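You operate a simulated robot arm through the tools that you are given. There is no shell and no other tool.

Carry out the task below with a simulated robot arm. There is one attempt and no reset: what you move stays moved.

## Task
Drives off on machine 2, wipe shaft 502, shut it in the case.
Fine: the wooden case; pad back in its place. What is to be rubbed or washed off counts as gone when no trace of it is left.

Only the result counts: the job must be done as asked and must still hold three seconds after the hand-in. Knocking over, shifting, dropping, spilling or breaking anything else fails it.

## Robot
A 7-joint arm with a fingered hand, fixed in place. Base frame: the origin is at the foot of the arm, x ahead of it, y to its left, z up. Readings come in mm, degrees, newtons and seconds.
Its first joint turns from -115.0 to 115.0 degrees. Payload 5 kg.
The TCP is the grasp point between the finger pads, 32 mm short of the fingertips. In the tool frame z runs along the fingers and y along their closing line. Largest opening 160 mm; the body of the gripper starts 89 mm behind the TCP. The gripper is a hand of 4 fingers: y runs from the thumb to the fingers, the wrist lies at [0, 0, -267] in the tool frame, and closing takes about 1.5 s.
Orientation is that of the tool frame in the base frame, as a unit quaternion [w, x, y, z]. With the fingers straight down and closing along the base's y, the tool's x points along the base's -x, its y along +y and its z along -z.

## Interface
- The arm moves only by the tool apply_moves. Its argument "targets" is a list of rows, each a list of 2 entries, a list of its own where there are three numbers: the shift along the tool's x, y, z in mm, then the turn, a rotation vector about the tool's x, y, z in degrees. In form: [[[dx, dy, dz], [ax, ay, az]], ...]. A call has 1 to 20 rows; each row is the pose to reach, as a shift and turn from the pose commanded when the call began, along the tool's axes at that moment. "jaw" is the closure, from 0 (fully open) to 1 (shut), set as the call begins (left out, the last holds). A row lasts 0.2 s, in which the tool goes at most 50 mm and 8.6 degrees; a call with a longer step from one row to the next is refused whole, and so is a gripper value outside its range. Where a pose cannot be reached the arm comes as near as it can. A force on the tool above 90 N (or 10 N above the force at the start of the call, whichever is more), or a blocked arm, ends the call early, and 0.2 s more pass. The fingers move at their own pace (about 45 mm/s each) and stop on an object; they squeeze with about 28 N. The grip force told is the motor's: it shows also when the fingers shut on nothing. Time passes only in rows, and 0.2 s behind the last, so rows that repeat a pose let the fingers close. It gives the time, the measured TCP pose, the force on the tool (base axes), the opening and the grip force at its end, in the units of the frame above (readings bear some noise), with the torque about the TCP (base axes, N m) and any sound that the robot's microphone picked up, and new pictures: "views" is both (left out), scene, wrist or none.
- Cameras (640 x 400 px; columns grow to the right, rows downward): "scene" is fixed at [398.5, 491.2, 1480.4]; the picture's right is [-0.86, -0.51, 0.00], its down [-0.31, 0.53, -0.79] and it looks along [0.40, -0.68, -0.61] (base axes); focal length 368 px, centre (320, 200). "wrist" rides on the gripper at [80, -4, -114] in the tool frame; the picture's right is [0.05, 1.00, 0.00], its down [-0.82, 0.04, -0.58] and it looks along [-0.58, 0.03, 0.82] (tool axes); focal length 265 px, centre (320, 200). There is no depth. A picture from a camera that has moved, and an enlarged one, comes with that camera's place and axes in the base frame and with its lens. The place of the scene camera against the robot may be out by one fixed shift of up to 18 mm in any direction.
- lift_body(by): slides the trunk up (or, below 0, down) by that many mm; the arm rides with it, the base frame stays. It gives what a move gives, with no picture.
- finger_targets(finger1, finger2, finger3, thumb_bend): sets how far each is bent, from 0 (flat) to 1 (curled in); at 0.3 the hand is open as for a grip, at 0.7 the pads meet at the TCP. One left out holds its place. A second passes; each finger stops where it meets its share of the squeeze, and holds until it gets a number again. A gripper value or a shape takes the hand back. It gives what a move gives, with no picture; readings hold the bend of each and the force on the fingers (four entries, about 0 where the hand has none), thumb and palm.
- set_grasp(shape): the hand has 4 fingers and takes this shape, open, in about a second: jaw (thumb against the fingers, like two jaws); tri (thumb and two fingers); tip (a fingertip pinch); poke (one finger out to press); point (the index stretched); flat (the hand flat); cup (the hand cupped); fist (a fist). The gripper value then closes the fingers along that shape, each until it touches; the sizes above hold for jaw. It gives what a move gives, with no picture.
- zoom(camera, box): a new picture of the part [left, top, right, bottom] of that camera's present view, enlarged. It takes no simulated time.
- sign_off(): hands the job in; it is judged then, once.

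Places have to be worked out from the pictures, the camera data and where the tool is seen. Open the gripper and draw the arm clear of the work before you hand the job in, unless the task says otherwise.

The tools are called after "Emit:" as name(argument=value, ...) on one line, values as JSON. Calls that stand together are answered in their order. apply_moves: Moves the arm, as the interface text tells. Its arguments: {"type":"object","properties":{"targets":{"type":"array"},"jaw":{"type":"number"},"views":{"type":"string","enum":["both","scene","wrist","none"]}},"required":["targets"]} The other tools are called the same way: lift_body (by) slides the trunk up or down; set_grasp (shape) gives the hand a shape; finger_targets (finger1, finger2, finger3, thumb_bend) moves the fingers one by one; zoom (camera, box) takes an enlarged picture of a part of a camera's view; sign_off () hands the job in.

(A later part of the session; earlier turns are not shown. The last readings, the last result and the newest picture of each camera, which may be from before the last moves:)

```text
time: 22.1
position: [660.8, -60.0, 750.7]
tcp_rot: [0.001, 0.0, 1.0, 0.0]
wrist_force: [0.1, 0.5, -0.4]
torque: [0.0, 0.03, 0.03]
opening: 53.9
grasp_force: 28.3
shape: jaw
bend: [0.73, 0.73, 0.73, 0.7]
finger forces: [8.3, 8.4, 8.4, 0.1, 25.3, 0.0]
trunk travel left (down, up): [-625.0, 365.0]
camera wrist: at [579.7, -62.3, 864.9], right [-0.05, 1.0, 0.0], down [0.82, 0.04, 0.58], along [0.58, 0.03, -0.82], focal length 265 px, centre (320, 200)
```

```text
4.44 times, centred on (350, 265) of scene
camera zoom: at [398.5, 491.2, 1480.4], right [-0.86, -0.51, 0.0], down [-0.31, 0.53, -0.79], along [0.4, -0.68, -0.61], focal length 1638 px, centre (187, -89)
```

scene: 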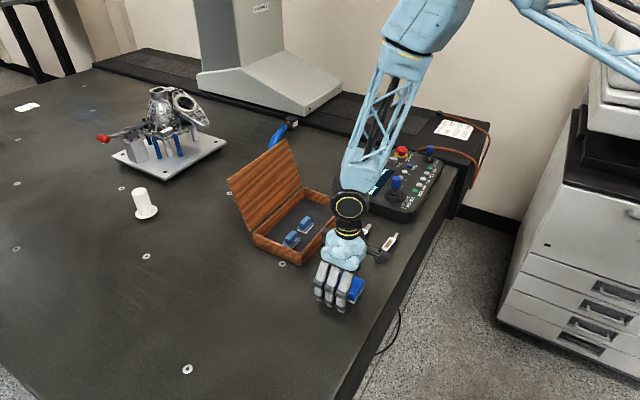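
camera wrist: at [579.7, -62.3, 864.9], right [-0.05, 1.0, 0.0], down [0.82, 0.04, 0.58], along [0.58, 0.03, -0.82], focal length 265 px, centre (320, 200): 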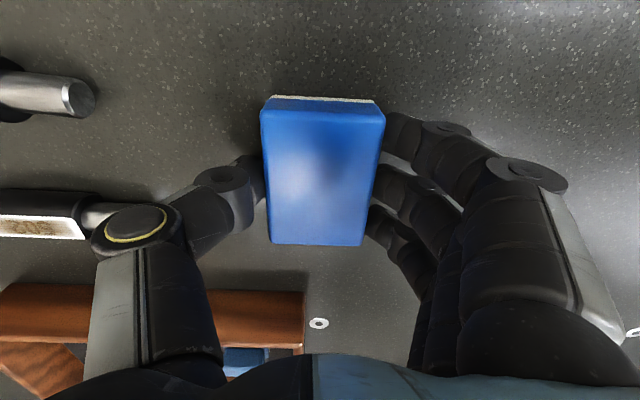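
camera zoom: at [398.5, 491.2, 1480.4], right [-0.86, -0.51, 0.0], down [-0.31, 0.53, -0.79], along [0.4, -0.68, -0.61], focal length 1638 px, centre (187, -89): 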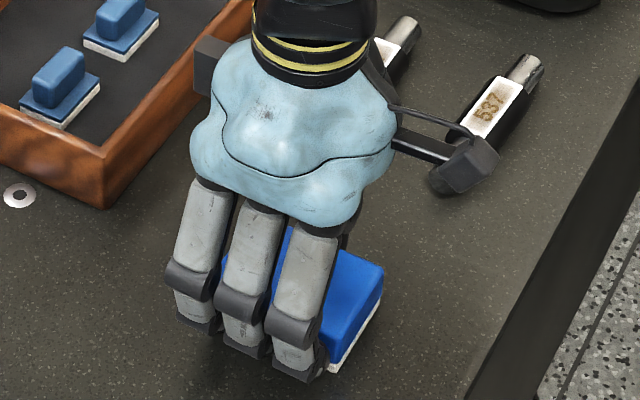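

The pad is held evenly (about 8 N on each finger, 25 N on the thumb) and hasn't shifted. I lift it and carry it over the label of shaft 502 at about (705, -242).

Emit:
apply_moves(targets=[[[0, 0, -15], [0, 0, 0]], [[0, 0, -40], [0, 0, 0]], [[0, 0, -70], [0, 0, 0]], [[-8, -35, -70], [0, 0, 0]], [[-18, -75, -70], [0, 0, 0]], [[-28, -115, -70], [0, 0, 0]], [[-38, -155, -70], [0, 0, 0]], [[-44, -182, -65], [0, 0, 0]], [[-44, -182, -55], [0, 0, 0]], [[-44, -182, -55], [0, 0, 0]]], views="both")

Emit:
zoom(camera="scene", box=[310, 180, 420, 290])

```text
time: 24.3
position: [704.0, -240.3, 804.4]
tcp_rot: [0.0, 0.0, 1.0, 0.0]
wrist_force: [-1.0, -0.5, -0.1]
torque: [0.01, 0.0, 0.02]
opening: 54.1
grasp_force: 28.2
shape: jaw
bend: [0.73, 0.73, 0.73, 0.7]
finger forces: [8.5, 8.5, 8.4, 0.1, 25.4, 0.0]
trunk travel left (down, up): [-625.0, 365.0]
camera wrist: at [623.9, -244.1, 919.2], right [-0.05, 1.0, 0.0], down [0.82, 0.04, 0.58], along [0.58, 0.03, -0.82], focal length 265 px, centre (320, 200)
```

scene: 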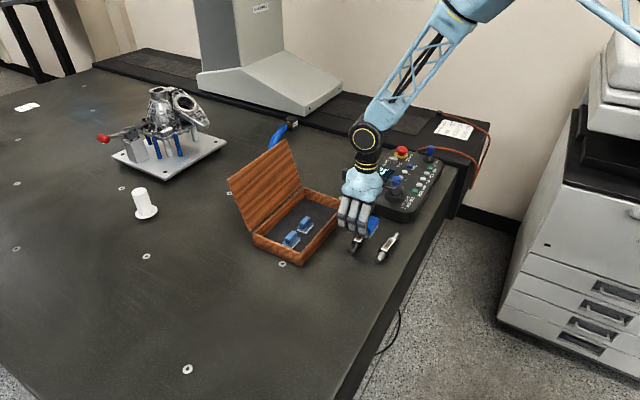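
wrist: 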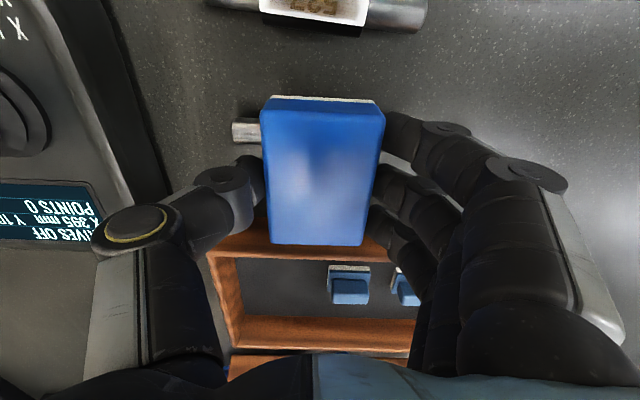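

```text
3.64 times, centred on (365, 235) of scene
camera zoom: at [398.5, 491.2, 1480.4], right [-0.86, -0.51, 0.0], down [-0.31, 0.53, -0.79], along [0.4, -0.68, -0.61], focal length 1340 px, centre (156, 73)
```

zoom: 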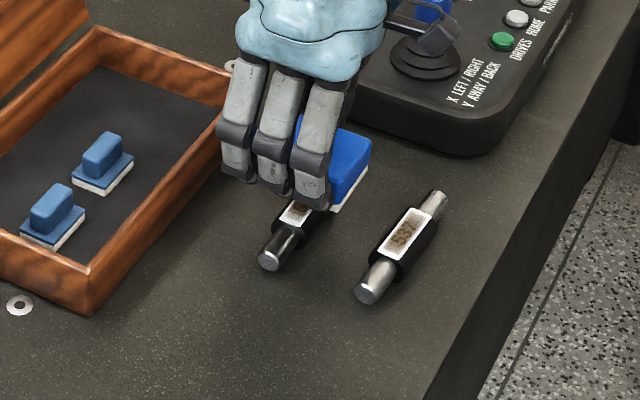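

The pad is above the label and clear of the joystick and shaft 537. I lower it toward the label and read the force.

Emit:
apply_moves(targets=[[[0, 0, 12], [0, 0, 0]], [[0, 0, 24], [0, 0, 0]], [[0, 0, 32], [0, 0, 0]], [[0, 0, 34], [0, 0, 0]], [[0, 0, 34], [0, 0, 0]]], views="none")

Emit:
zoom(camera="scene", box=[310, 180, 420, 290])

```text
time: 25.5
position: [704.9, -240.7, 775.4]
tcp_rot: [0.002, 0.0, 1.0, -0.001]
wrist_force: [-0.2, -0.1, 33.8]
torque: [0.09, 0.01, 0.0]
opening: 54.8
grasp_force: 28.3
shape: jaw
bend: [0.74, 0.74, 0.74, 0.71]
finger forces: [10.8, 10.9, 10.8, 0.1, 33.0, 0.0]
trunk travel left (down, up): [-625.0, 365.0]
```

```text
3.64 times, centred on (365, 235) of scene
camera zoom: at [398.5, 491.2, 1480.4], right [-0.86, -0.51, 0.0], down [-0.31, 0.53, -0.79], along [0.4, -0.68, -0.61], focal length 1340 px, centre (156, 73)
```

zoom: 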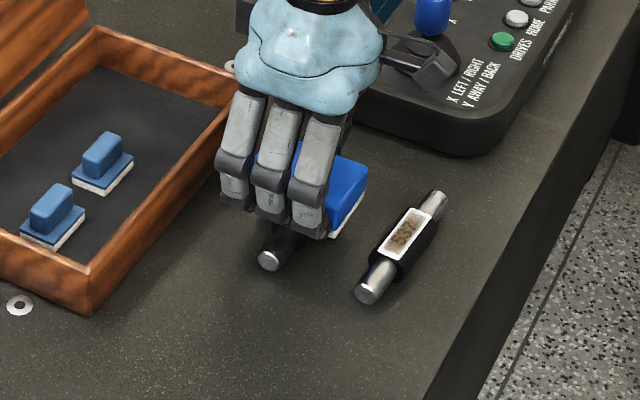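

The pad touched earlier than expected and presses with 34 N. I back off a few mm to a light press and rub along the shaft axis.

Emit:
apply_moves(targets=[[[0, 0, -3], [0, 0, 0]], [[0, 10, -3], [0, 0, 0]], [[0, 20, -3], [0, 0, 0]], [[0, 10, -3], [0, 0, 0]], [[0, 0, -3], [0, 0, 0]], [[0, -10, -3], [0, 0, 0]], [[0, -20, -3], [0, 0, 0]], [[0, -10, -3], [0, 0, 0]], [[0, 0, -3], [0, 0, 0]], [[0, 10, -3], [0, 0, 0]], [[0, 20, -3], [0, 0, 0]], [[0, 10, -3], [0, 0, 0]], [[0, 0, -3], [0, 0, 0]], [[0, -10, -3], [0, 0, 0]], [[0, -20, -3], [0, 0, 0]], [[0, -10, -3], [0, 0, 0]], [[0, 0, -3], [0, 0, 0]]], views="none")

Emit:
zoom(camera="scene", box=[310, 180, 420, 290])

```text
time: 29.1
position: [704.0, -241.9, 774.8]
tcp_rot: [0.0, 0.0, 1.0, 0.0]
wrist_force: [-1.3, -8.5, 17.8]
torque: [-0.21, 0.05, 0.02]
opening: 55.4
grasp_force: 28.2
shape: jaw
bend: [0.74, 0.74, 0.74, 0.71]
finger forces: [8.5, 8.5, 8.4, 0.1, 34.0, 0.0]
trunk travel left (down, up): [-625.0, 365.0]
```

```text
3.64 times, centred on (365, 235) of scene
camera zoom: at [398.5, 491.2, 1480.4], right [-0.86, -0.51, 0.0], down [-0.31, 0.53, -0.79], along [0.4, -0.68, -0.61], focal length 1340 px, centre (156, 73)
```

zoom: 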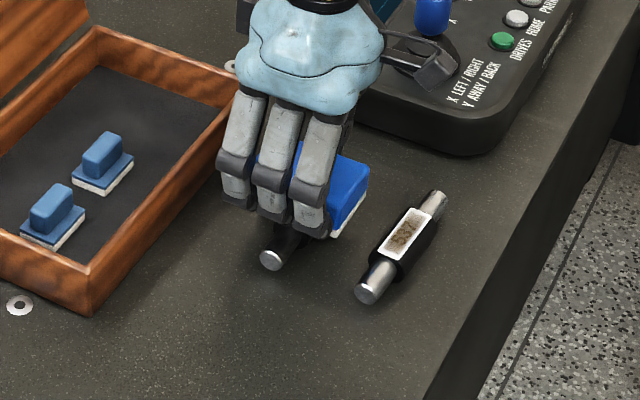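

The shaft stayed in place under about 18 N. I lift the pad to check the label.

Emit:
apply_moves(targets=[[[0, 0, -15], [0, 0, 0]], [[0, 0, -45], [0, 0, 0]], [[0, 0, -85], [0, 0, 0]], [[0, 0, -125], [0, 0, 0]], [[0, 0, -125], [0, 0, 0]]], views="wrist")

Emit:
zoom(camera="scene", box=[330, 210, 410, 280])

```text
time: 30.3
position: [705.7, -241.2, 899.9]
tcp_rot: [0.0, 0.0, 1.0, -0.001]
wrist_force: [0.3, 0.5, -1.6]
torque: [0.01, -0.02, 0.0]
opening: 54.4
grasp_force: 28.0
shape: jaw
bend: [0.74, 0.74, 0.74, 0.71]
finger forces: [9.0, 9.0, 9.1, 0.1, 27.3, 0.0]
trunk travel left (down, up): [-625.0, 365.0]
camera wrist: at [624.9, -244.7, 1014.0], right [-0.05, 1.0, 0.0], down [0.82, 0.04, 0.58], along [0.58, 0.03, -0.82], focal length 265 px, centre (320, 200)
```

wrist: 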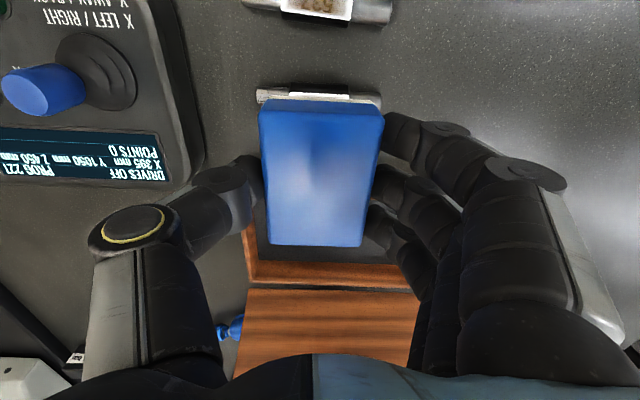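

```text
5.71 times, centred on (370, 245) of scene
camera zoom: at [398.5, 491.2, 1480.4], right [-0.86, -0.51, 0.0], down [-0.31, 0.53, -0.79], along [0.4, -0.68, -0.61], focal length 2106 px, centre (34, -57)
```

zoom: 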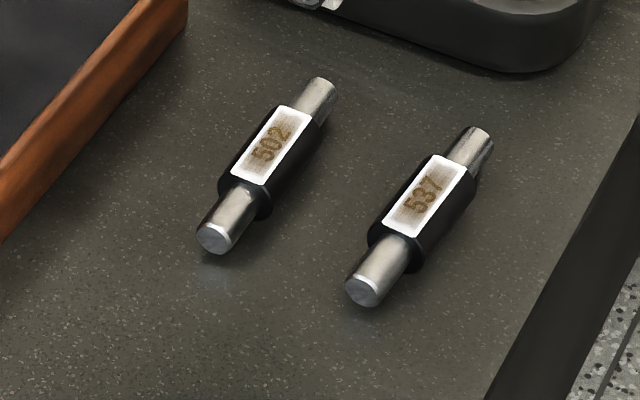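

The 502 label looks cleaner at its ends. I zoom in as far as I can to judge what is left.

Emit:
zoom(camera="scene", box=[350, 225, 374, 247])

Emit:
zoom(camera="scene", box=[376, 233, 400, 255])

```text
16.00 times, centred on (362, 236) of scene
camera zoom: at [398.5, 491.2, 1480.4], right [-0.86, -0.51, 0.0], down [-0.31, 0.53, -0.79], along [0.4, -0.68, -0.61], focal length 5896 px, centre (-352, -376)
```

zoom: 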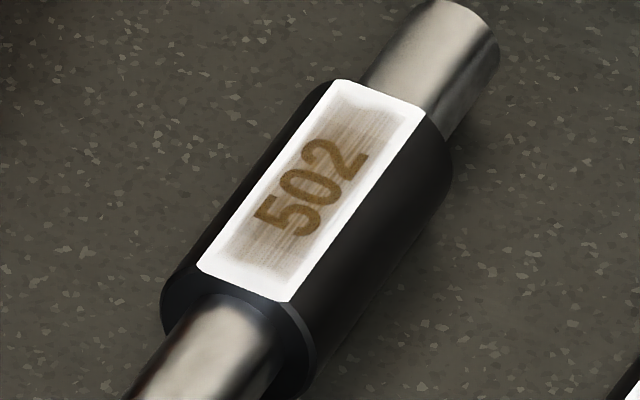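

```text
16.00 times, centred on (388, 244) of scene
camera zoom: at [398.5, 491.2, 1480.4], right [-0.86, -0.51, 0.0], down [-0.31, 0.53, -0.79], along [0.4, -0.68, -0.61], focal length 5896 px, centre (-768, -504)
```

zoom: 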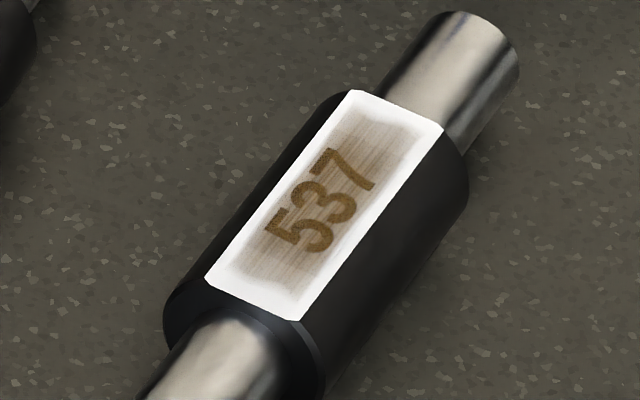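

The label shows brown grime streaks over the number, and 502 has lightened only a little compared with 537, so the rubbing works but needs to go on. I go back down to the same light press and rub more.

Emit:
apply_moves(targets=[[[0, 0, 40], [0, 0, 0]], [[0, 0, 80], [0, 0, 0]], [[0, 0, 110], [0, 0, 0]], [[0, 0, 122], [0, 0, 0]], [[0, 0, 125], [0, 0, 0]], [[0, 18, 125], [0, 0, 0]], [[0, 0, 125], [0, 0, 0]], [[0, -18, 125], [0, 0, 0]], [[0, 0, 125], [0, 0, 0]], [[0, 18, 125], [0, 0, 0]], [[0, 0, 125], [0, 0, 0]], [[0, -18, 125], [0, 0, 0]], [[0, 0, 125], [0, 0, 0]], [[0, 18, 125], [0, 0, 0]], [[0, 0, 125], [0, 0, 0]], [[0, -18, 125], [0, 0, 0]], [[0, 0, 125], [0, 0, 0]], [[0, 18, 125], [0, 0, 0]], [[0, 0, 125], [0, 0, 0]], [[0, 0, 125], [0, 0, 0]]], views="none")

Emit:
apply_moves(targets=[[[0, 18, 0], [0, 0, 0]], [[0, 0, 0], [0, 0, 0]], [[0, -18, 0], [0, 0, 0]], [[0, 0, 0], [0, 0, 0]], [[0, 18, 0], [0, 0, 0]], [[0, 0, 0], [0, 0, 0]], [[0, -18, 0], [0, 0, 0]], [[0, 0, 0], [0, 0, 0]], [[0, 18, 0], [0, 0, 0]], [[0, 0, 0], [0, 0, 0]], [[0, -18, 0], [0, 0, 0]], [[0, 0, 0], [0, 0, 0]], [[0, 18, 0], [0, 0, 0]], [[0, 0, 0], [0, 0, 0]], [[0, -18, 0], [0, 0, 0]], [[0, 0, 0], [0, 0, 0]], [[0, 18, 0], [0, 0, 0]], [[0, 0, 0], [0, 0, 0]], [[0, -18, 0], [0, 0, 0]], [[0, 0, 0], [0, 0, 0]]], views="none")

Emit:
apply_moves(targets=[[[0, 0, -15], [0, 0, 0]], [[0, 0, -45], [0, 0, 0]], [[0, 0, -85], [0, 0, 0]], [[0, 0, -125], [0, 0, 0]], [[0, 0, -125], [0, 0, 0]]], views="none")

Emit:
zoom(camera="scene", box=[350, 225, 374, 247])

Emit:
zoom(camera="scene", box=[330, 210, 410, 280])

```text
time: 34.5
position: [704.8, -239.1, 775.1]
tcp_rot: [0.001, -0.001, 1.0, 0.0]
wrist_force: [-1.2, 7.7, 10.2]
torque: [0.29, 0.01, 0.01]
opening: 54.8
grasp_force: 28.5
shape: jaw
bend: [0.74, 0.74, 0.74, 0.71]
finger forces: [10.9, 10.9, 11.0, 0.0, 26.2, 0.0]
trunk travel left (down, up): [-625.0, 365.0]
```

```text
time: 38.7
position: [703.8, -241.3, 774.6]
tcp_rot: [0.001, 0.001, 1.0, -0.001]
wrist_force: [0.1, -5.1, 11.1]
torque: [-0.14, -0.05, 0.03]
opening: 54.9
grasp_force: 27.9
shape: jaw
bend: [0.74, 0.74, 0.74, 0.71]
finger forces: [8.8, 8.7, 8.7, 0.0, 32.2, 0.0]
trunk travel left (down, up): [-625.0, 365.0]
```

```text
time: 39.9
position: [704.8, -239.8, 900.3]
tcp_rot: [0.0, 0.0, 1.0, -0.001]
wrist_force: [0.3, 0.2, 0.0]
torque: [0.0, -0.01, 0.03]
opening: 54.8
grasp_force: 27.8
shape: jaw
bend: [0.74, 0.74, 0.74, 0.71]
finger forces: [9.4, 9.3, 9.3, 0.1, 27.7, 0.0]
trunk travel left (down, up): [-625.0, 365.0]
```

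```text
16.00 times, centred on (362, 236) of scene
camera zoom: at [398.5, 491.2, 1480.4], right [-0.86, -0.51, 0.0], down [-0.31, 0.53, -0.79], along [0.4, -0.68, -0.61], focal length 5896 px, centre (-352, -376)
```

zoom: 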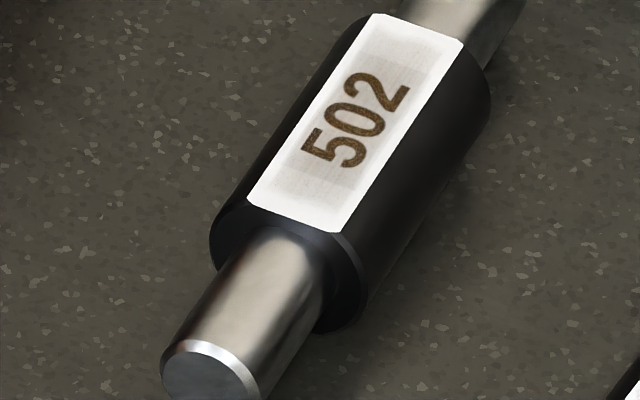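

```text
5.71 times, centred on (370, 245) of scene
camera zoom: at [398.5, 491.2, 1480.4], right [-0.86, -0.51, 0.0], down [-0.31, 0.53, -0.79], along [0.4, -0.68, -0.61], focal length 2106 px, centre (34, -57)
```

zoom: 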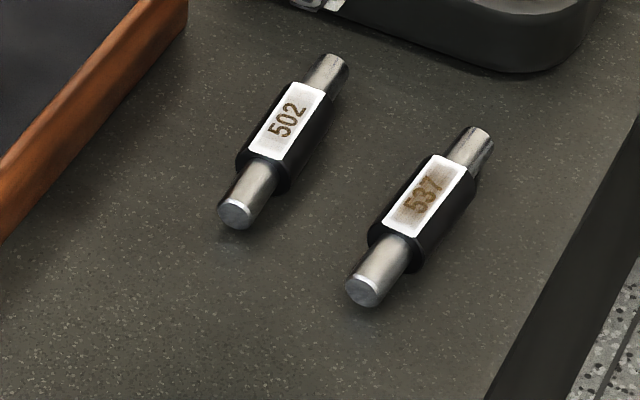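

The grime is nearly gone, with only a faint haze round the number, and the shaft has slid about 18 mm toward -y. I re-centre at y≈-258 and rub again with a lighter press so the shaft stays put.

Emit:
apply_moves(targets=[[[0, -10, 40], [0, 0, 0]], [[0, -17, 80], [0, 0, 0]], [[0, -17, 110], [0, 0, 0]], [[0, -17, 121], [0, 0, 0]], [[0, -17, 124], [0, 0, 0]], [[0, -5, 124], [0, 0, 0]], [[0, 5, 124], [0, 0, 0]], [[0, -7, 124], [0, 0, 0]], [[0, -19, 124], [0, 0, 0]], [[0, -31, 124], [0, 0, 0]], [[0, -19, 124], [0, 0, 0]], [[0, -7, 124], [0, 0, 0]], [[0, 5, 124], [0, 0, 0]], [[0, -7, 124], [0, 0, 0]], [[0, -19, 124], [0, 0, 0]], [[0, -31, 124], [0, 0, 0]], [[0, -19, 124], [0, 0, 0]], [[0, -7, 124], [0, 0, 0]], [[0, 5, 124], [0, 0, 0]], [[0, -10, 124], [0, 0, 0]]], views="none")

Emit:
zoom(camera="scene", box=[330, 210, 410, 280])

```text
time: 44.1
position: [703.7, -250.0, 775.5]
tcp_rot: [0.0, 0.0, 1.0, 0.0]
wrist_force: [0.1, 0.3, -0.4]
torque: [-0.02, 0.02, 0.02]
opening: 54.8
grasp_force: 28.1
shape: jaw
bend: [0.74, 0.74, 0.74, 0.71]
finger forces: [9.2, 9.3, 9.2, 0.0, 27.7, 0.0]
trunk travel left (down, up): [-625.0, 365.0]
```

```text
5.71 times, centred on (370, 245) of scene
camera zoom: at [398.5, 491.2, 1480.4], right [-0.86, -0.51, 0.0], down [-0.31, 0.53, -0.79], along [0.4, -0.68, -0.61], focal length 2106 px, centre (34, -57)
```

zoom: 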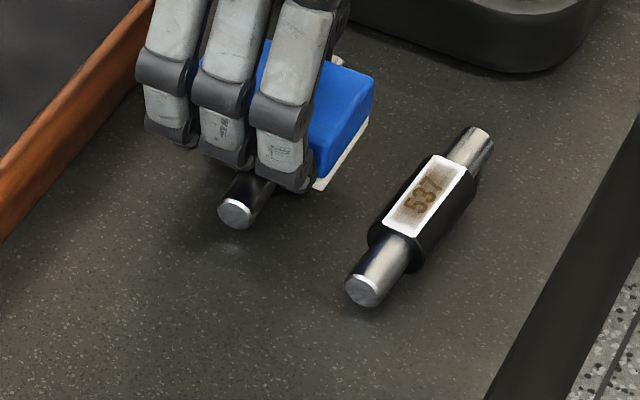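

At this height there is no contact force. I lower another 1.5 mm and rub at a light press.

Emit:
apply_moves(targets=[[[0, 0, 1.5], [0, 0, 0]], [[0, 10, 1.5], [0, 0, 0]], [[0, -2, 1.5], [0, 0, 0]], [[0, -14, 1.5], [0, 0, 0]], [[0, -26, 1.5], [0, 0, 0]], [[0, -14, 1.5], [0, 0, 0]], [[0, -2, 1.5], [0, 0, 0]], [[0, 10, 1.5], [0, 0, 0]], [[0, -2, 1.5], [0, 0, 0]], [[0, -14, 1.5], [0, 0, 0]], [[0, -26, 1.5], [0, 0, 0]], [[0, -14, 1.5], [0, 0, 0]], [[0, -2, 1.5], [0, 0, 0]], [[0, 10, 1.5], [0, 0, 0]], [[0, -2, 1.5], [0, 0, 0]], [[0, -14, 1.5], [0, 0, 0]], [[0, -26, 1.5], [0, 0, 0]], [[0, -14, 1.5], [0, 0, 0]], [[0, -2, 1.5], [0, 0, 0]], [[0, -8, 1.5], [0, 0, 0]]], views="none")

Emit:
zoom(camera="scene", box=[330, 210, 410, 280])

```text
time: 48.3
position: [704.8, -255.7, 773.5]
tcp_rot: [0.0, -0.001, 1.0, 0.001]
wrist_force: [-0.4, 5.1, 8.0]
torque: [0.22, 0.01, 0.01]
opening: 54.8
grasp_force: 28.3
shape: jaw
bend: [0.74, 0.74, 0.74, 0.71]
finger forces: [10.7, 10.8, 10.8, 0.0, 26.2, 0.0]
trunk travel left (down, up): [-625.0, 365.0]
```

```text
5.71 times, centred on (370, 245) of scene
camera zoom: at [398.5, 491.2, 1480.4], right [-0.86, -0.51, 0.0], down [-0.31, 0.53, -0.79], along [0.4, -0.68, -0.61], focal length 2106 px, centre (34, -57)
```

zoom: 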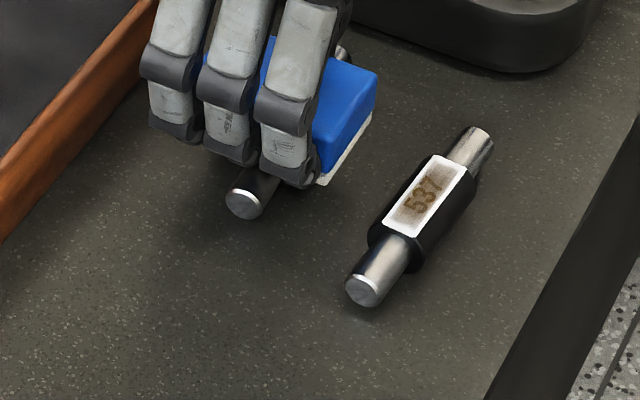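

8 N of press, and the shaft slid a few mm more. I lift to inspect the label again.

Emit:
apply_moves(targets=[[[0, 0, -15], [0, 0, 0]], [[0, 0, -45], [0, 0, 0]], [[0, 0, -85], [0, 0, 0]], [[0, 0, -125], [0, 0, 0]], [[0, 0, -125], [0, 0, 0]]], views="none")

Emit:
zoom(camera="scene", box=[353, 219, 377, 241])

Emit:
zoom(camera="scene", box=[330, 210, 410, 280])

```text
time: 49.5
position: [705.2, -258.0, 899.3]
tcp_rot: [0.001, 0.0, 1.0, 0.0]
wrist_force: [-1.1, -0.2, 0.3]
torque: [-0.02, -0.02, -0.04]
opening: 54.8
grasp_force: 27.5
shape: jaw
bend: [0.74, 0.74, 0.74, 0.71]
finger forces: [9.3, 9.2, 9.3, 0.0, 27.9, 0.0]
trunk travel left (down, up): [-625.0, 365.0]
```

```text
16.00 times, centred on (365, 230) of scene
camera zoom: at [398.5, 491.2, 1480.4], right [-0.86, -0.51, 0.0], down [-0.31, 0.53, -0.79], along [0.4, -0.68, -0.61], focal length 5896 px, centre (-400, -280)
```

zoom: 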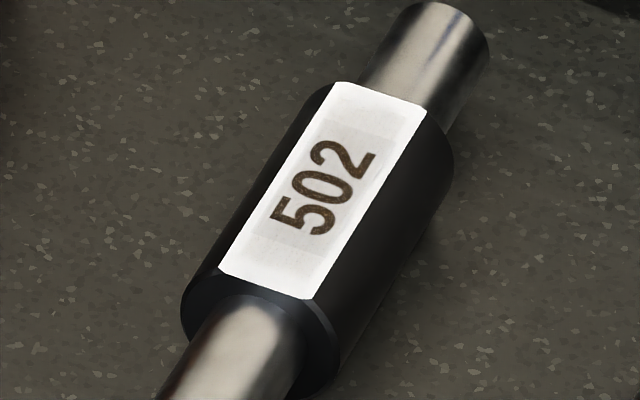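

```text
5.71 times, centred on (370, 245) of scene
camera zoom: at [398.5, 491.2, 1480.4], right [-0.86, -0.51, 0.0], down [-0.31, 0.53, -0.79], along [0.4, -0.68, -0.61], focal length 2106 px, centre (34, -57)
```

zoom: 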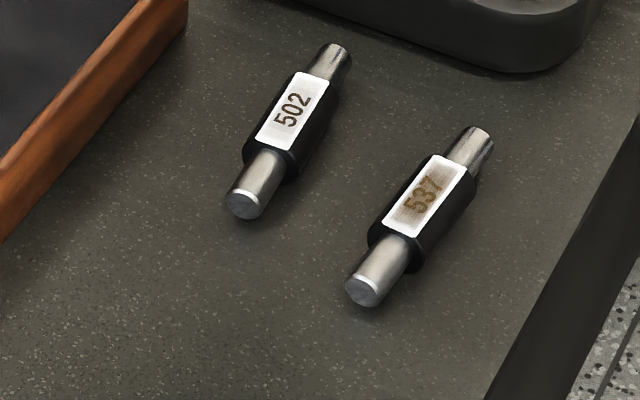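

The label is far cleaner, with the digits turning dark and only a very faint haze left. I rub further, pressing only on the +y strokes and lifting on the return, so the shaft drifts back instead of away.

Emit:
apply_moves(targets=[[[0, -14, 40], [0, 0, 0]], [[0, -28, 80], [0, 0, 0]], [[0, -28, 112], [0, 0, 0]], [[0, -28, 126], [0, 0, 0]], [[0, -15, 126], [0, 0, 0]], [[0, -2, 126], [0, 0, 0]], [[0, 10, 126], [0, 0, 0]], [[0, -9, 119], [0, 0, 0]], [[0, -28, 119], [0, 0, 0]], [[0, -28, 126], [0, 0, 0]], [[0, -15, 126], [0, 0, 0]], [[0, -2, 126], [0, 0, 0]], [[0, 10, 126], [0, 0, 0]], [[0, -9, 119], [0, 0, 0]], [[0, -28, 119], [0, 0, 0]], [[0, -28, 126], [0, 0, 0]], [[0, -15, 126], [0, 0, 0]], [[0, -2, 126], [0, 0, 0]], [[0, 10, 126], [0, 0, 0]], [[0, 10, 126], [0, 0, 0]]], views="none")

Emit:
zoom(camera="scene", box=[330, 210, 410, 280])

```text
time: 53.7
position: [705.3, -249.3, 773.5]
tcp_rot: [0.0, -0.001, 1.0, 0.0]
wrist_force: [0.7, -1.1, -1.0]
torque: [-0.06, 0.0, 0.05]
opening: 54.6
grasp_force: 28.0
shape: jaw
bend: [0.74, 0.74, 0.74, 0.7]
finger forces: [8.7, 8.8, 8.9, 0.0, 28.2, 0.0]
trunk travel left (down, up): [-625.0, 365.0]
```

```text
5.71 times, centred on (370, 245) of scene
camera zoom: at [398.5, 491.2, 1480.4], right [-0.86, -0.51, 0.0], down [-0.31, 0.53, -0.79], along [0.4, -0.68, -0.61], focal length 2106 px, centre (34, -57)
```

zoom: 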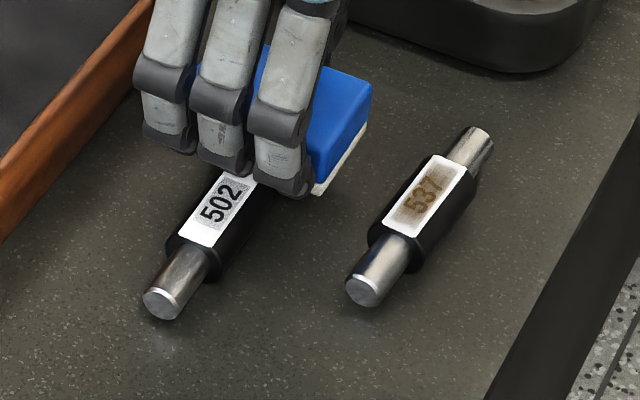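

The +y strokes dragged the shaft quite far. I lift and look at both the label and the shaft's new place.

Emit:
apply_moves(targets=[[[0, 0, -15], [0, 0, 0]], [[0, 0, -45], [0, 0, 0]], [[0, 0, -85], [0, 0, 0]], [[0, 0, -125], [0, 0, 0]], [[0, 0, -125], [0, 0, 0]]], views="wrist")

Emit:
zoom(camera="scene", box=[340, 235, 370, 262])

Emit:
zoom(camera="scene", box=[330, 210, 410, 280])

```text
time: 54.9
position: [705.1, -248.8, 897.2]
tcp_rot: [-0.001, -0.001, 1.0, 0.0]
wrist_force: [-0.2, -0.2, -0.3]
torque: [0.04, -0.02, -0.01]
opening: 54.7
grasp_force: 28.7
shape: jaw
bend: [0.74, 0.74, 0.74, 0.71]
finger forces: [9.1, 9.1, 9.1, 0.0, 27.2, 0.0]
trunk travel left (down, up): [-625.0, 365.0]
camera wrist: at [623.6, -252.2, 1012.3], right [-0.05, 1.0, 0.0], down [0.82, 0.04, 0.58], along [0.58, 0.03, -0.82], focal length 265 px, centre (320, 200)
```

wrist: 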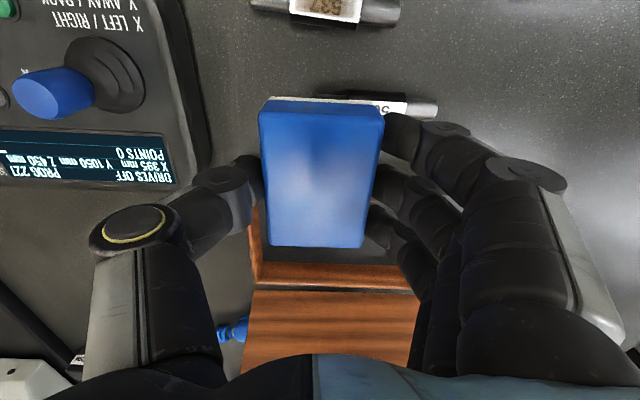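

```text
14.81 times, centred on (355, 248) of scene
camera zoom: at [398.5, 491.2, 1480.4], right [-0.86, -0.51, 0.0], down [-0.31, 0.53, -0.79], along [0.4, -0.68, -0.61], focal length 5459 px, centre (-198, -518)
```

zoom: 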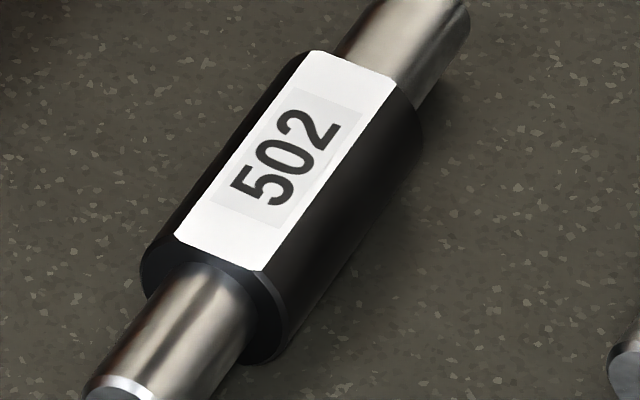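

```text
5.71 times, centred on (370, 245) of scene
camera zoom: at [398.5, 491.2, 1480.4], right [-0.86, -0.51, 0.0], down [-0.31, 0.53, -0.79], along [0.4, -0.68, -0.61], focal length 2106 px, centre (34, -57)
```

zoom: 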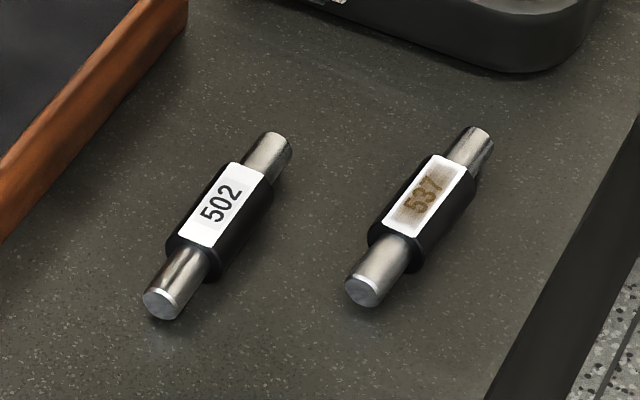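

The digits are now black on white, but a faint grey rectangle shows round the number. I zoom in further and compare, to tell whether it is a residue.

Emit:
zoom(camera="scene", box=[347, 238, 361, 253])

Emit:
zoom(camera="scene", box=[382, 236, 396, 251])

Emit:
zoom(camera="wrist", box=[340, 85, 440, 135])

```text
16.00 times, centred on (354, 246) of scene
camera zoom: at [398.5, 491.2, 1480.4], right [-0.86, -0.51, 0.0], down [-0.31, 0.53, -0.79], along [0.4, -0.68, -0.61], focal length 5896 px, centre (-224, -528)
```

zoom: 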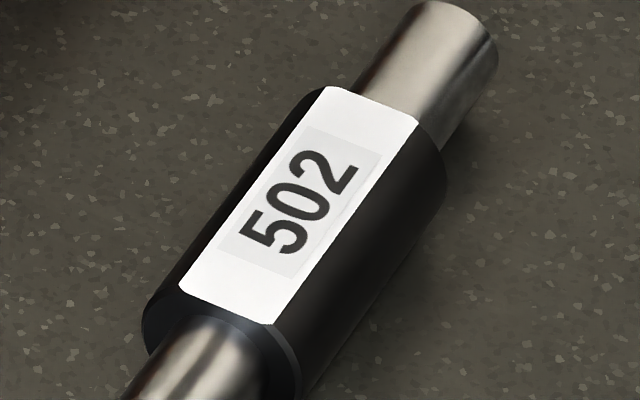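

```text
16.00 times, centred on (389, 244) of scene
camera zoom: at [398.5, 491.2, 1480.4], right [-0.86, -0.51, 0.0], down [-0.31, 0.53, -0.79], along [0.4, -0.68, -0.61], focal length 5896 px, centre (-784, -496)
```

zoom: 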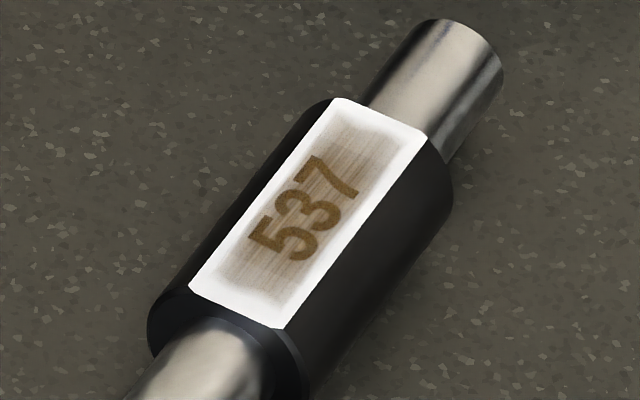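

```text
6.40 times, centred on (390, 110) of wrist
camera zoom: at [623.6, -252.2, 1012.3], right [-0.05, 1.0, 0.0], down [0.82, 0.04, 0.58], along [0.58, 0.03, -0.82], focal length 1699 px, centre (-128, 776)
```

zoom: 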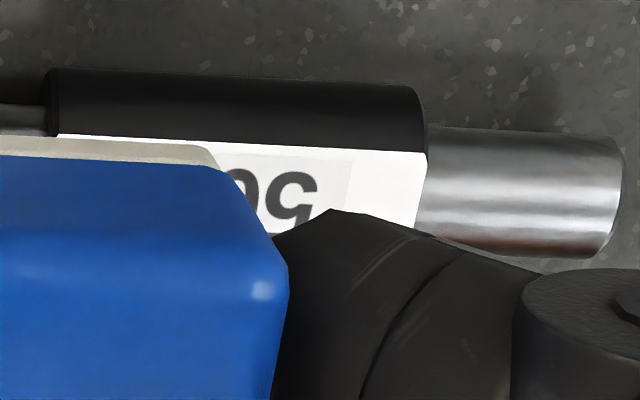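

The grey rectangle is sharp-edged and hugs the digits, so it looks like the printed patch and no longer the soft brown film. To be sure, I give it one more back-and-forth rub at the shaft's new place, around y≈-193.

Emit:
apply_moves(targets=[[[0, 28, 40], [0, 0, 0]], [[0, 56, 80], [0, 0, 0]], [[0, 56, 112], [0, 0, 0]], [[0, 56, 126], [0, 0, 0]], [[0, 70, 126], [0, 0, 0]], [[0, 56, 126], [0, 0, 0]], [[0, 40, 126], [0, 0, 0]], [[0, 56, 126], [0, 0, 0]], [[0, 70, 126], [0, 0, 0]], [[0, 56, 126], [0, 0, 0]], [[0, 40, 126], [0, 0, 0]], [[0, 56, 126], [0, 0, 0]], [[0, 70, 126], [0, 0, 0]], [[0, 56, 126], [0, 0, 0]], [[0, 40, 126], [0, 0, 0]], [[0, 56, 126], [0, 0, 0]], [[0, 70, 126], [0, 0, 0]], [[0, 56, 126], [0, 0, 0]], [[0, 40, 126], [0, 0, 0]], [[0, 54, 126], [0, 0, 0]]], views="none")

Emit:
apply_moves(targets=[[[0, 0, -15], [0, 0, 0]], [[0, 0, -45], [0, 0, 0]], [[0, 0, -85], [0, 0, 0]], [[0, 0, -125], [0, 0, 0]], [[0, 40, -125], [0, 0, 0]], [[0, 80, -125], [0, 0, 0]], [[0, 100, -125], [0, 0, 0]], [[0, 100, -125], [0, 0, 0]]], views="both")

Emit:
zoom(camera="scene", box=[330, 215, 390, 275])

Emit:
zoom(camera="wrist", box=[60, 50, 280, 180])

```text
time: 59.1
position: [703.4, -199.0, 773.0]
tcp_rot: [0.001, 0.001, 1.0, -0.002]
wrist_force: [2.8, -10.5, 21.6]
torque: [-0.35, -0.08, 0.02]
opening: 55.9
grasp_force: 28.1
shape: jaw
bend: [0.74, 0.74, 0.74, 0.71]
finger forces: [8.2, 8.2, 8.4, 0.0, 35.5, 0.1]
trunk travel left (down, up): [-625.0, 365.0]
```

```text
time: 60.9
position: [704.6, -95.0, 896.0]
tcp_rot: [0.0, 0.0, 1.0, 0.0]
wrist_force: [-0.2, -0.6, -0.8]
torque: [-0.01, -0.01, -0.03]
opening: 54.9
grasp_force: 28.2
shape: jaw
bend: [0.74, 0.74, 0.74, 0.71]
finger forces: [9.4, 9.3, 9.3, 0.0, 28.0, 0.0]
trunk travel left (down, up): [-625.0, 365.0]
camera wrist: at [624.1, -97.9, 1011.2], right [-0.05, 1.0, 0.0], down [0.82, 0.04, 0.58], along [0.58, 0.03, -0.82], focal length 265 px, centre (320, 200)
```

scene: 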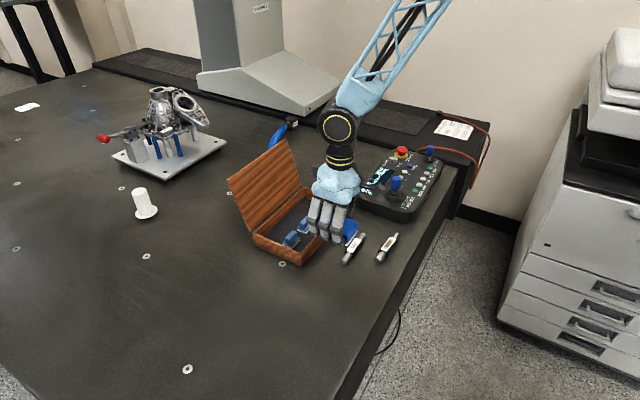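
wrist: 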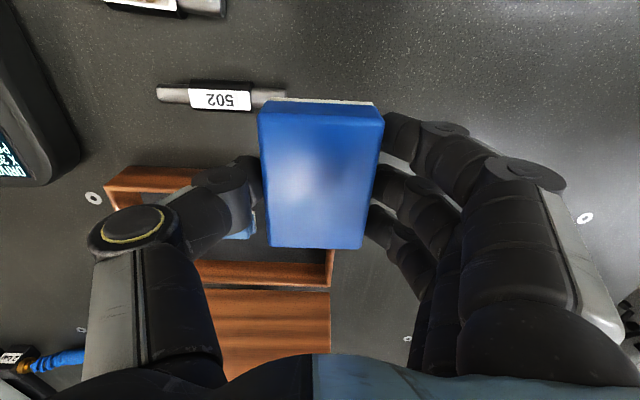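

```text
6.67 times, centred on (360, 245) of scene
camera zoom: at [398.5, 491.2, 1480.4], right [-0.86, -0.51, 0.0], down [-0.31, 0.53, -0.79], along [0.4, -0.68, -0.61], focal length 2456 px, centre (53, -100)
```

zoom: 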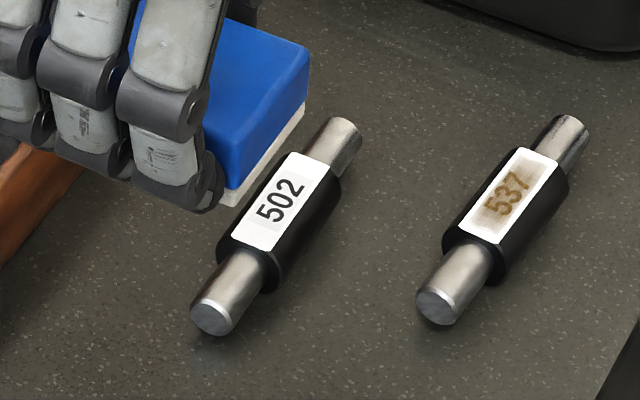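

```text
2.91 times, centred on (170, 115) of wrist
camera zoom: at [624.1, -97.9, 1011.2], right [-0.05, 1.0, 0.0], down [0.82, 0.04, 0.58], along [0.58, 0.03, -0.82], focal length 772 px, centre (756, 447)
```

zoom: 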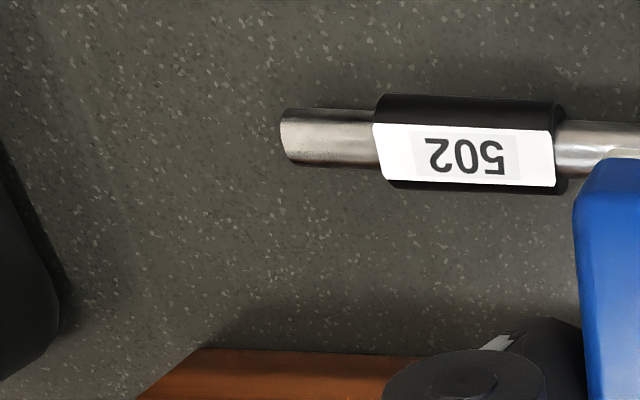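

The label is clean: black digits on white, unchanged by the extra rubbing, so the patch is print. Now I carry the pad back to where I picked it up, (661, -60), and lower it.

Emit:
apply_moves(targets=[[[22, 18, 10], [0, 0, 0]], [[44, 36, 20], [0, 0, 0]], [[44, 36, 60], [0, 0, 0]], [[44, 36, 100], [0, 0, 0]], [[44, 36, 130], [0, 0, 0]], [[44, 36, 140], [0, 0, 0]], [[44, 36, 144], [0, 0, 0]], [[44, 36, 144], [0, 0, 0]]], views="wrist")

Emit:
zoom(camera="scene", box=[310, 240, 400, 310])

```text
time: 62.7
position: [660.6, -59.8, 752.3]
tcp_rot: [0.0, 0.0, 1.0, 0.0]
wrist_force: [-0.2, 0.2, -0.4]
torque: [-0.03, -0.01, -0.02]
opening: 55.0
grasp_force: 28.3
shape: jaw
bend: [0.74, 0.74, 0.74, 0.71]
finger forces: [9.2, 9.3, 9.2, 0.0, 27.9, 0.0]
trunk travel left (down, up): [-625.0, 365.0]
camera wrist: at [579.5, -62.1, 867.7], right [-0.05, 1.0, 0.0], down [0.82, 0.04, 0.58], along [0.58, 0.03, -0.82], focal length 265 px, centre (320, 200)
```

wrist: 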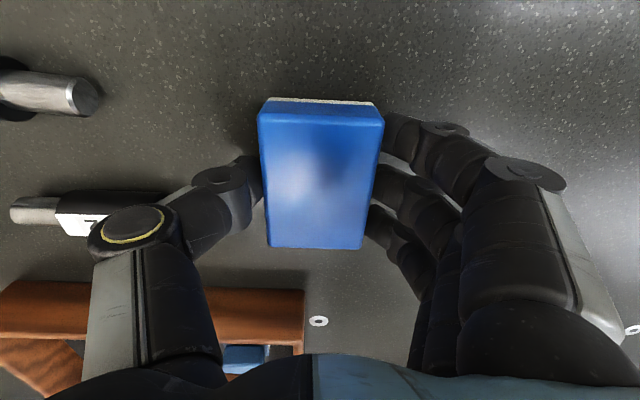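

```text
5.71 times, centred on (355, 275) of scene
camera zoom: at [398.5, 491.2, 1480.4], right [-0.86, -0.51, 0.0], down [-0.31, 0.53, -0.79], along [0.4, -0.68, -0.61], focal length 2106 px, centre (120, -229)
```

zoom: 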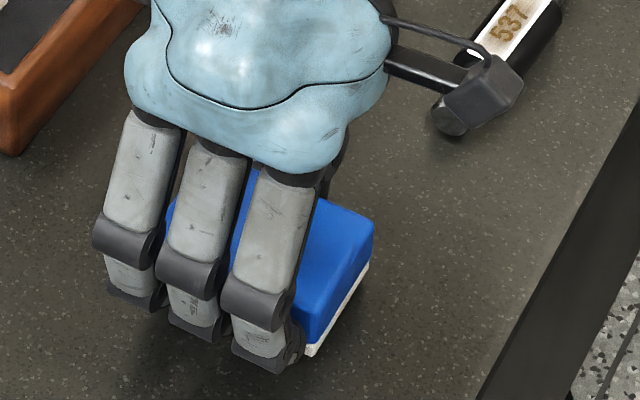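

No table contact yet, so I lower in small steps until I feel it.

Emit:
apply_moves(targets=[[[0, 0, 1.5], [0, 0, 0]], [[0, 0, 3], [0, 0, 0]], [[0, 0, 3], [0, 0, 0]]], views="none")

```text
time: 63.5
position: [660.7, -59.1, 751.4]
tcp_rot: [0.0, 0.0, 1.0, 0.0]
wrist_force: [0.1, 0.2, -0.4]
torque: [-0.01, -0.01, -0.02]
opening: 55.0
grasp_force: 28.0
shape: jaw
bend: [0.74, 0.74, 0.74, 0.71]
finger forces: [9.3, 9.4, 9.4, 0.0, 28.0, 0.0]
trunk travel left (down, up): [-625.0, 365.0]
```

Still free. I lower two more millimetres.

Emit:
apply_moves(targets=[[[0, 0, 1], [0, 0, 0]], [[0, 0, 2], [0, 0, 0]], [[0, 0, 2], [0, 0, 0]]], views="none")

Emit:
zoom(camera="scene", box=[330, 265, 390, 310])

```text
time: 64.3
position: [661.2, -58.4, 748.3]
tcp_rot: [0.0, 0.0, 1.0, 0.001]
wrist_force: [0.4, -0.8, -1.4]
torque: [0.02, -0.02, -0.04]
opening: 54.9
grasp_force: 28.2
shape: jaw
bend: [0.74, 0.74, 0.74, 0.71]
finger forces: [9.3, 9.3, 9.2, 0.0, 27.9, 0.0]
trunk travel left (down, up): [-625.0, 365.0]
```

```text
8.89 times, centred on (360, 288) of scene
camera zoom: at [398.5, 491.2, 1480.4], right [-0.86, -0.51, 0.0], down [-0.31, 0.53, -0.79], along [0.4, -0.68, -0.61], focal length 3275 px, centre (-36, -578)
```

zoom: 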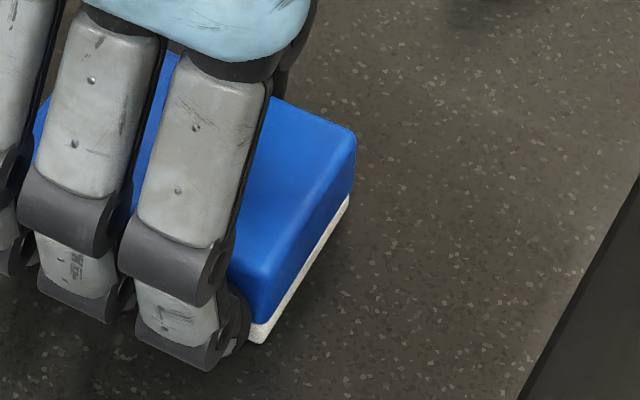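

The pad is almost down. I lower a bit more and watch for contact.

Emit:
apply_moves(targets=[[[0, 0, 1], [0, 0, 0]], [[0, 0, 2], [0, 0, 0]], [[0, 0, 2], [0, 0, 0]]], views="none")

```text
time: 65.1
position: [660.5, -57.3, 747.4]
tcp_rot: [0.001, 0.0, 1.0, 0.0]
wrist_force: [-0.4, -0.2, 16.9]
torque: [0.08, 0.04, 0.03]
opening: 54.8
grasp_force: 28.0
shape: jaw
bend: [0.74, 0.74, 0.74, 0.71]
finger forces: [9.6, 9.7, 9.8, 0.1, 29.2, 0.0]
trunk travel left (down, up): [-625.0, 365.0]
```

The pad touches the table now. I relieve the press and open the fingers.

Emit:
apply_moves(targets=[[[0, 0, -1.5], [0, 0, 0]], [[0, 0, -1.5], [0, 0, 0]], [[0, 0, -1.5], [0, 0, 0]], [[0, 0, -1.5], [0, 0, 0]], [[0, 0, -1.5], [0, 0, 0]], [[0, 0, -1.5], [0, 0, 0]]], jaw=0.3, views="none")

Emit:
apply_moves(targets=[[[0, 0, -20], [0, 0, 0]], [[0, 0, -50], [0, 0, 0]], [[0, 0, -85], [0, 0, 0]], [[0, 0, -116], [0, 0, 0]], [[0, 0, -116], [0, 0, 0]]], views="both")

Emit:
zoom(camera="scene", box=[315, 255, 375, 310])

Emit:
zoom(camera="wrist", box=[220, 30, 440, 210])

```text
time: 66.5
position: [661.9, -58.1, 747.6]
tcp_rot: [0.001, 0.0, 1.0, 0.0]
wrist_force: [0.1, 0.5, -0.1]
torque: [0.0, 0.01, 0.0]
opening: 111.7
grasp_force: 0.1
shape: jaw
bend: [0.67, 0.67, 0.67, 0.63]
finger forces: [0.0, 0.0, 0.1, 0.1, 0.0, 0.0]
trunk travel left (down, up): [-625.0, 365.0]
```

```text
time: 67.7
position: [660.4, -58.5, 863.2]
tcp_rot: [0.0, 0.002, 1.0, 0.0]
wrist_force: [0.5, 0.0, -0.1]
torque: [-0.01, 0.02, 0.03]
opening: 111.5
grasp_force: 0.0
shape: jaw
bend: [0.67, 0.67, 0.67, 0.63]
finger forces: [0.1, 0.0, 0.0, 0.0, 0.0, 0.0]
trunk travel left (down, up): [-625.0, 365.0]
camera wrist: at [579.7, -61.7, 977.5], right [-0.05, 1.0, 0.0], down [0.82, 0.04, 0.58], along [0.58, 0.03, -0.82], focal length 265 px, centre (320, 200)
```

scene: 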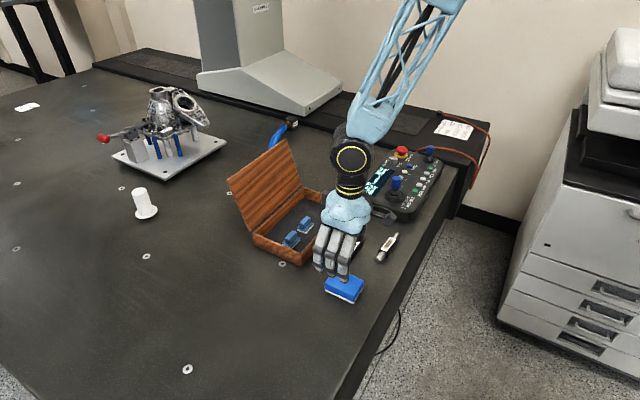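
wrist: 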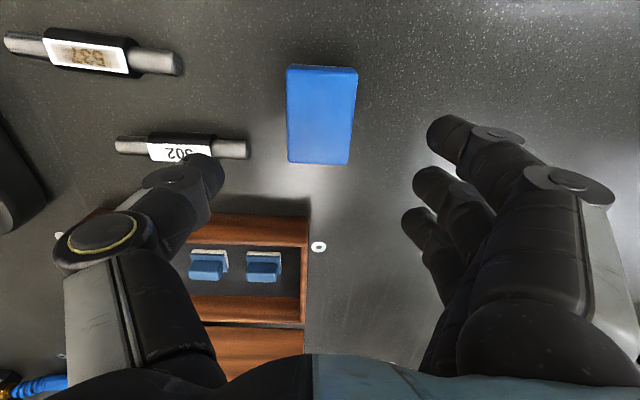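

```text
7.27 times, centred on (345, 282) of scene
camera zoom: at [398.5, 491.2, 1480.4], right [-0.86, -0.51, 0.0], down [-0.31, 0.53, -0.79], along [0.4, -0.68, -0.61], focal length 2680 px, centre (138, -400)
```

zoom: 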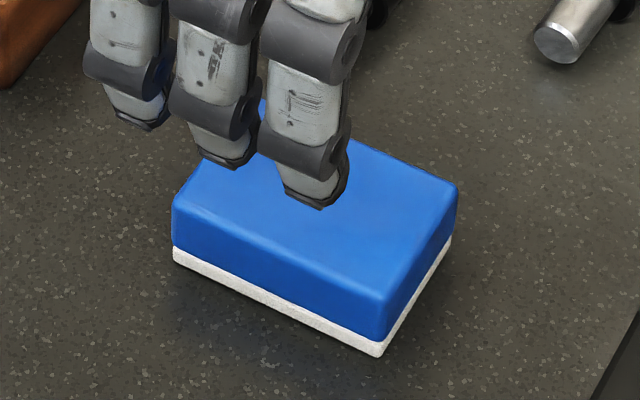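

```text
2.22 times, centred on (330, 120) of wrist
camera zoom: at [579.7, -61.7, 977.5], right [-0.05, 1.0, 0.0], down [0.82, 0.04, 0.58], along [0.58, 0.03, -0.82], focal length 590 px, centre (298, 378)
```

zoom: 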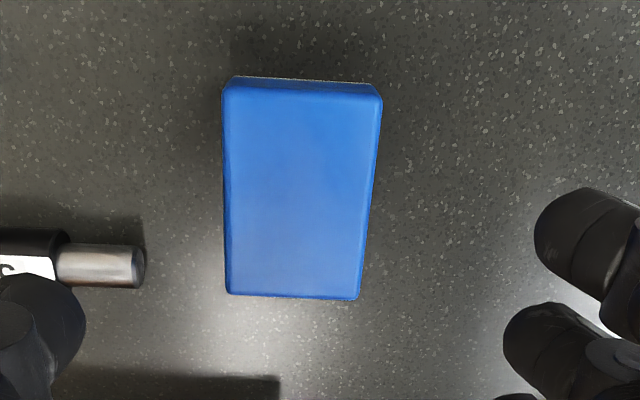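

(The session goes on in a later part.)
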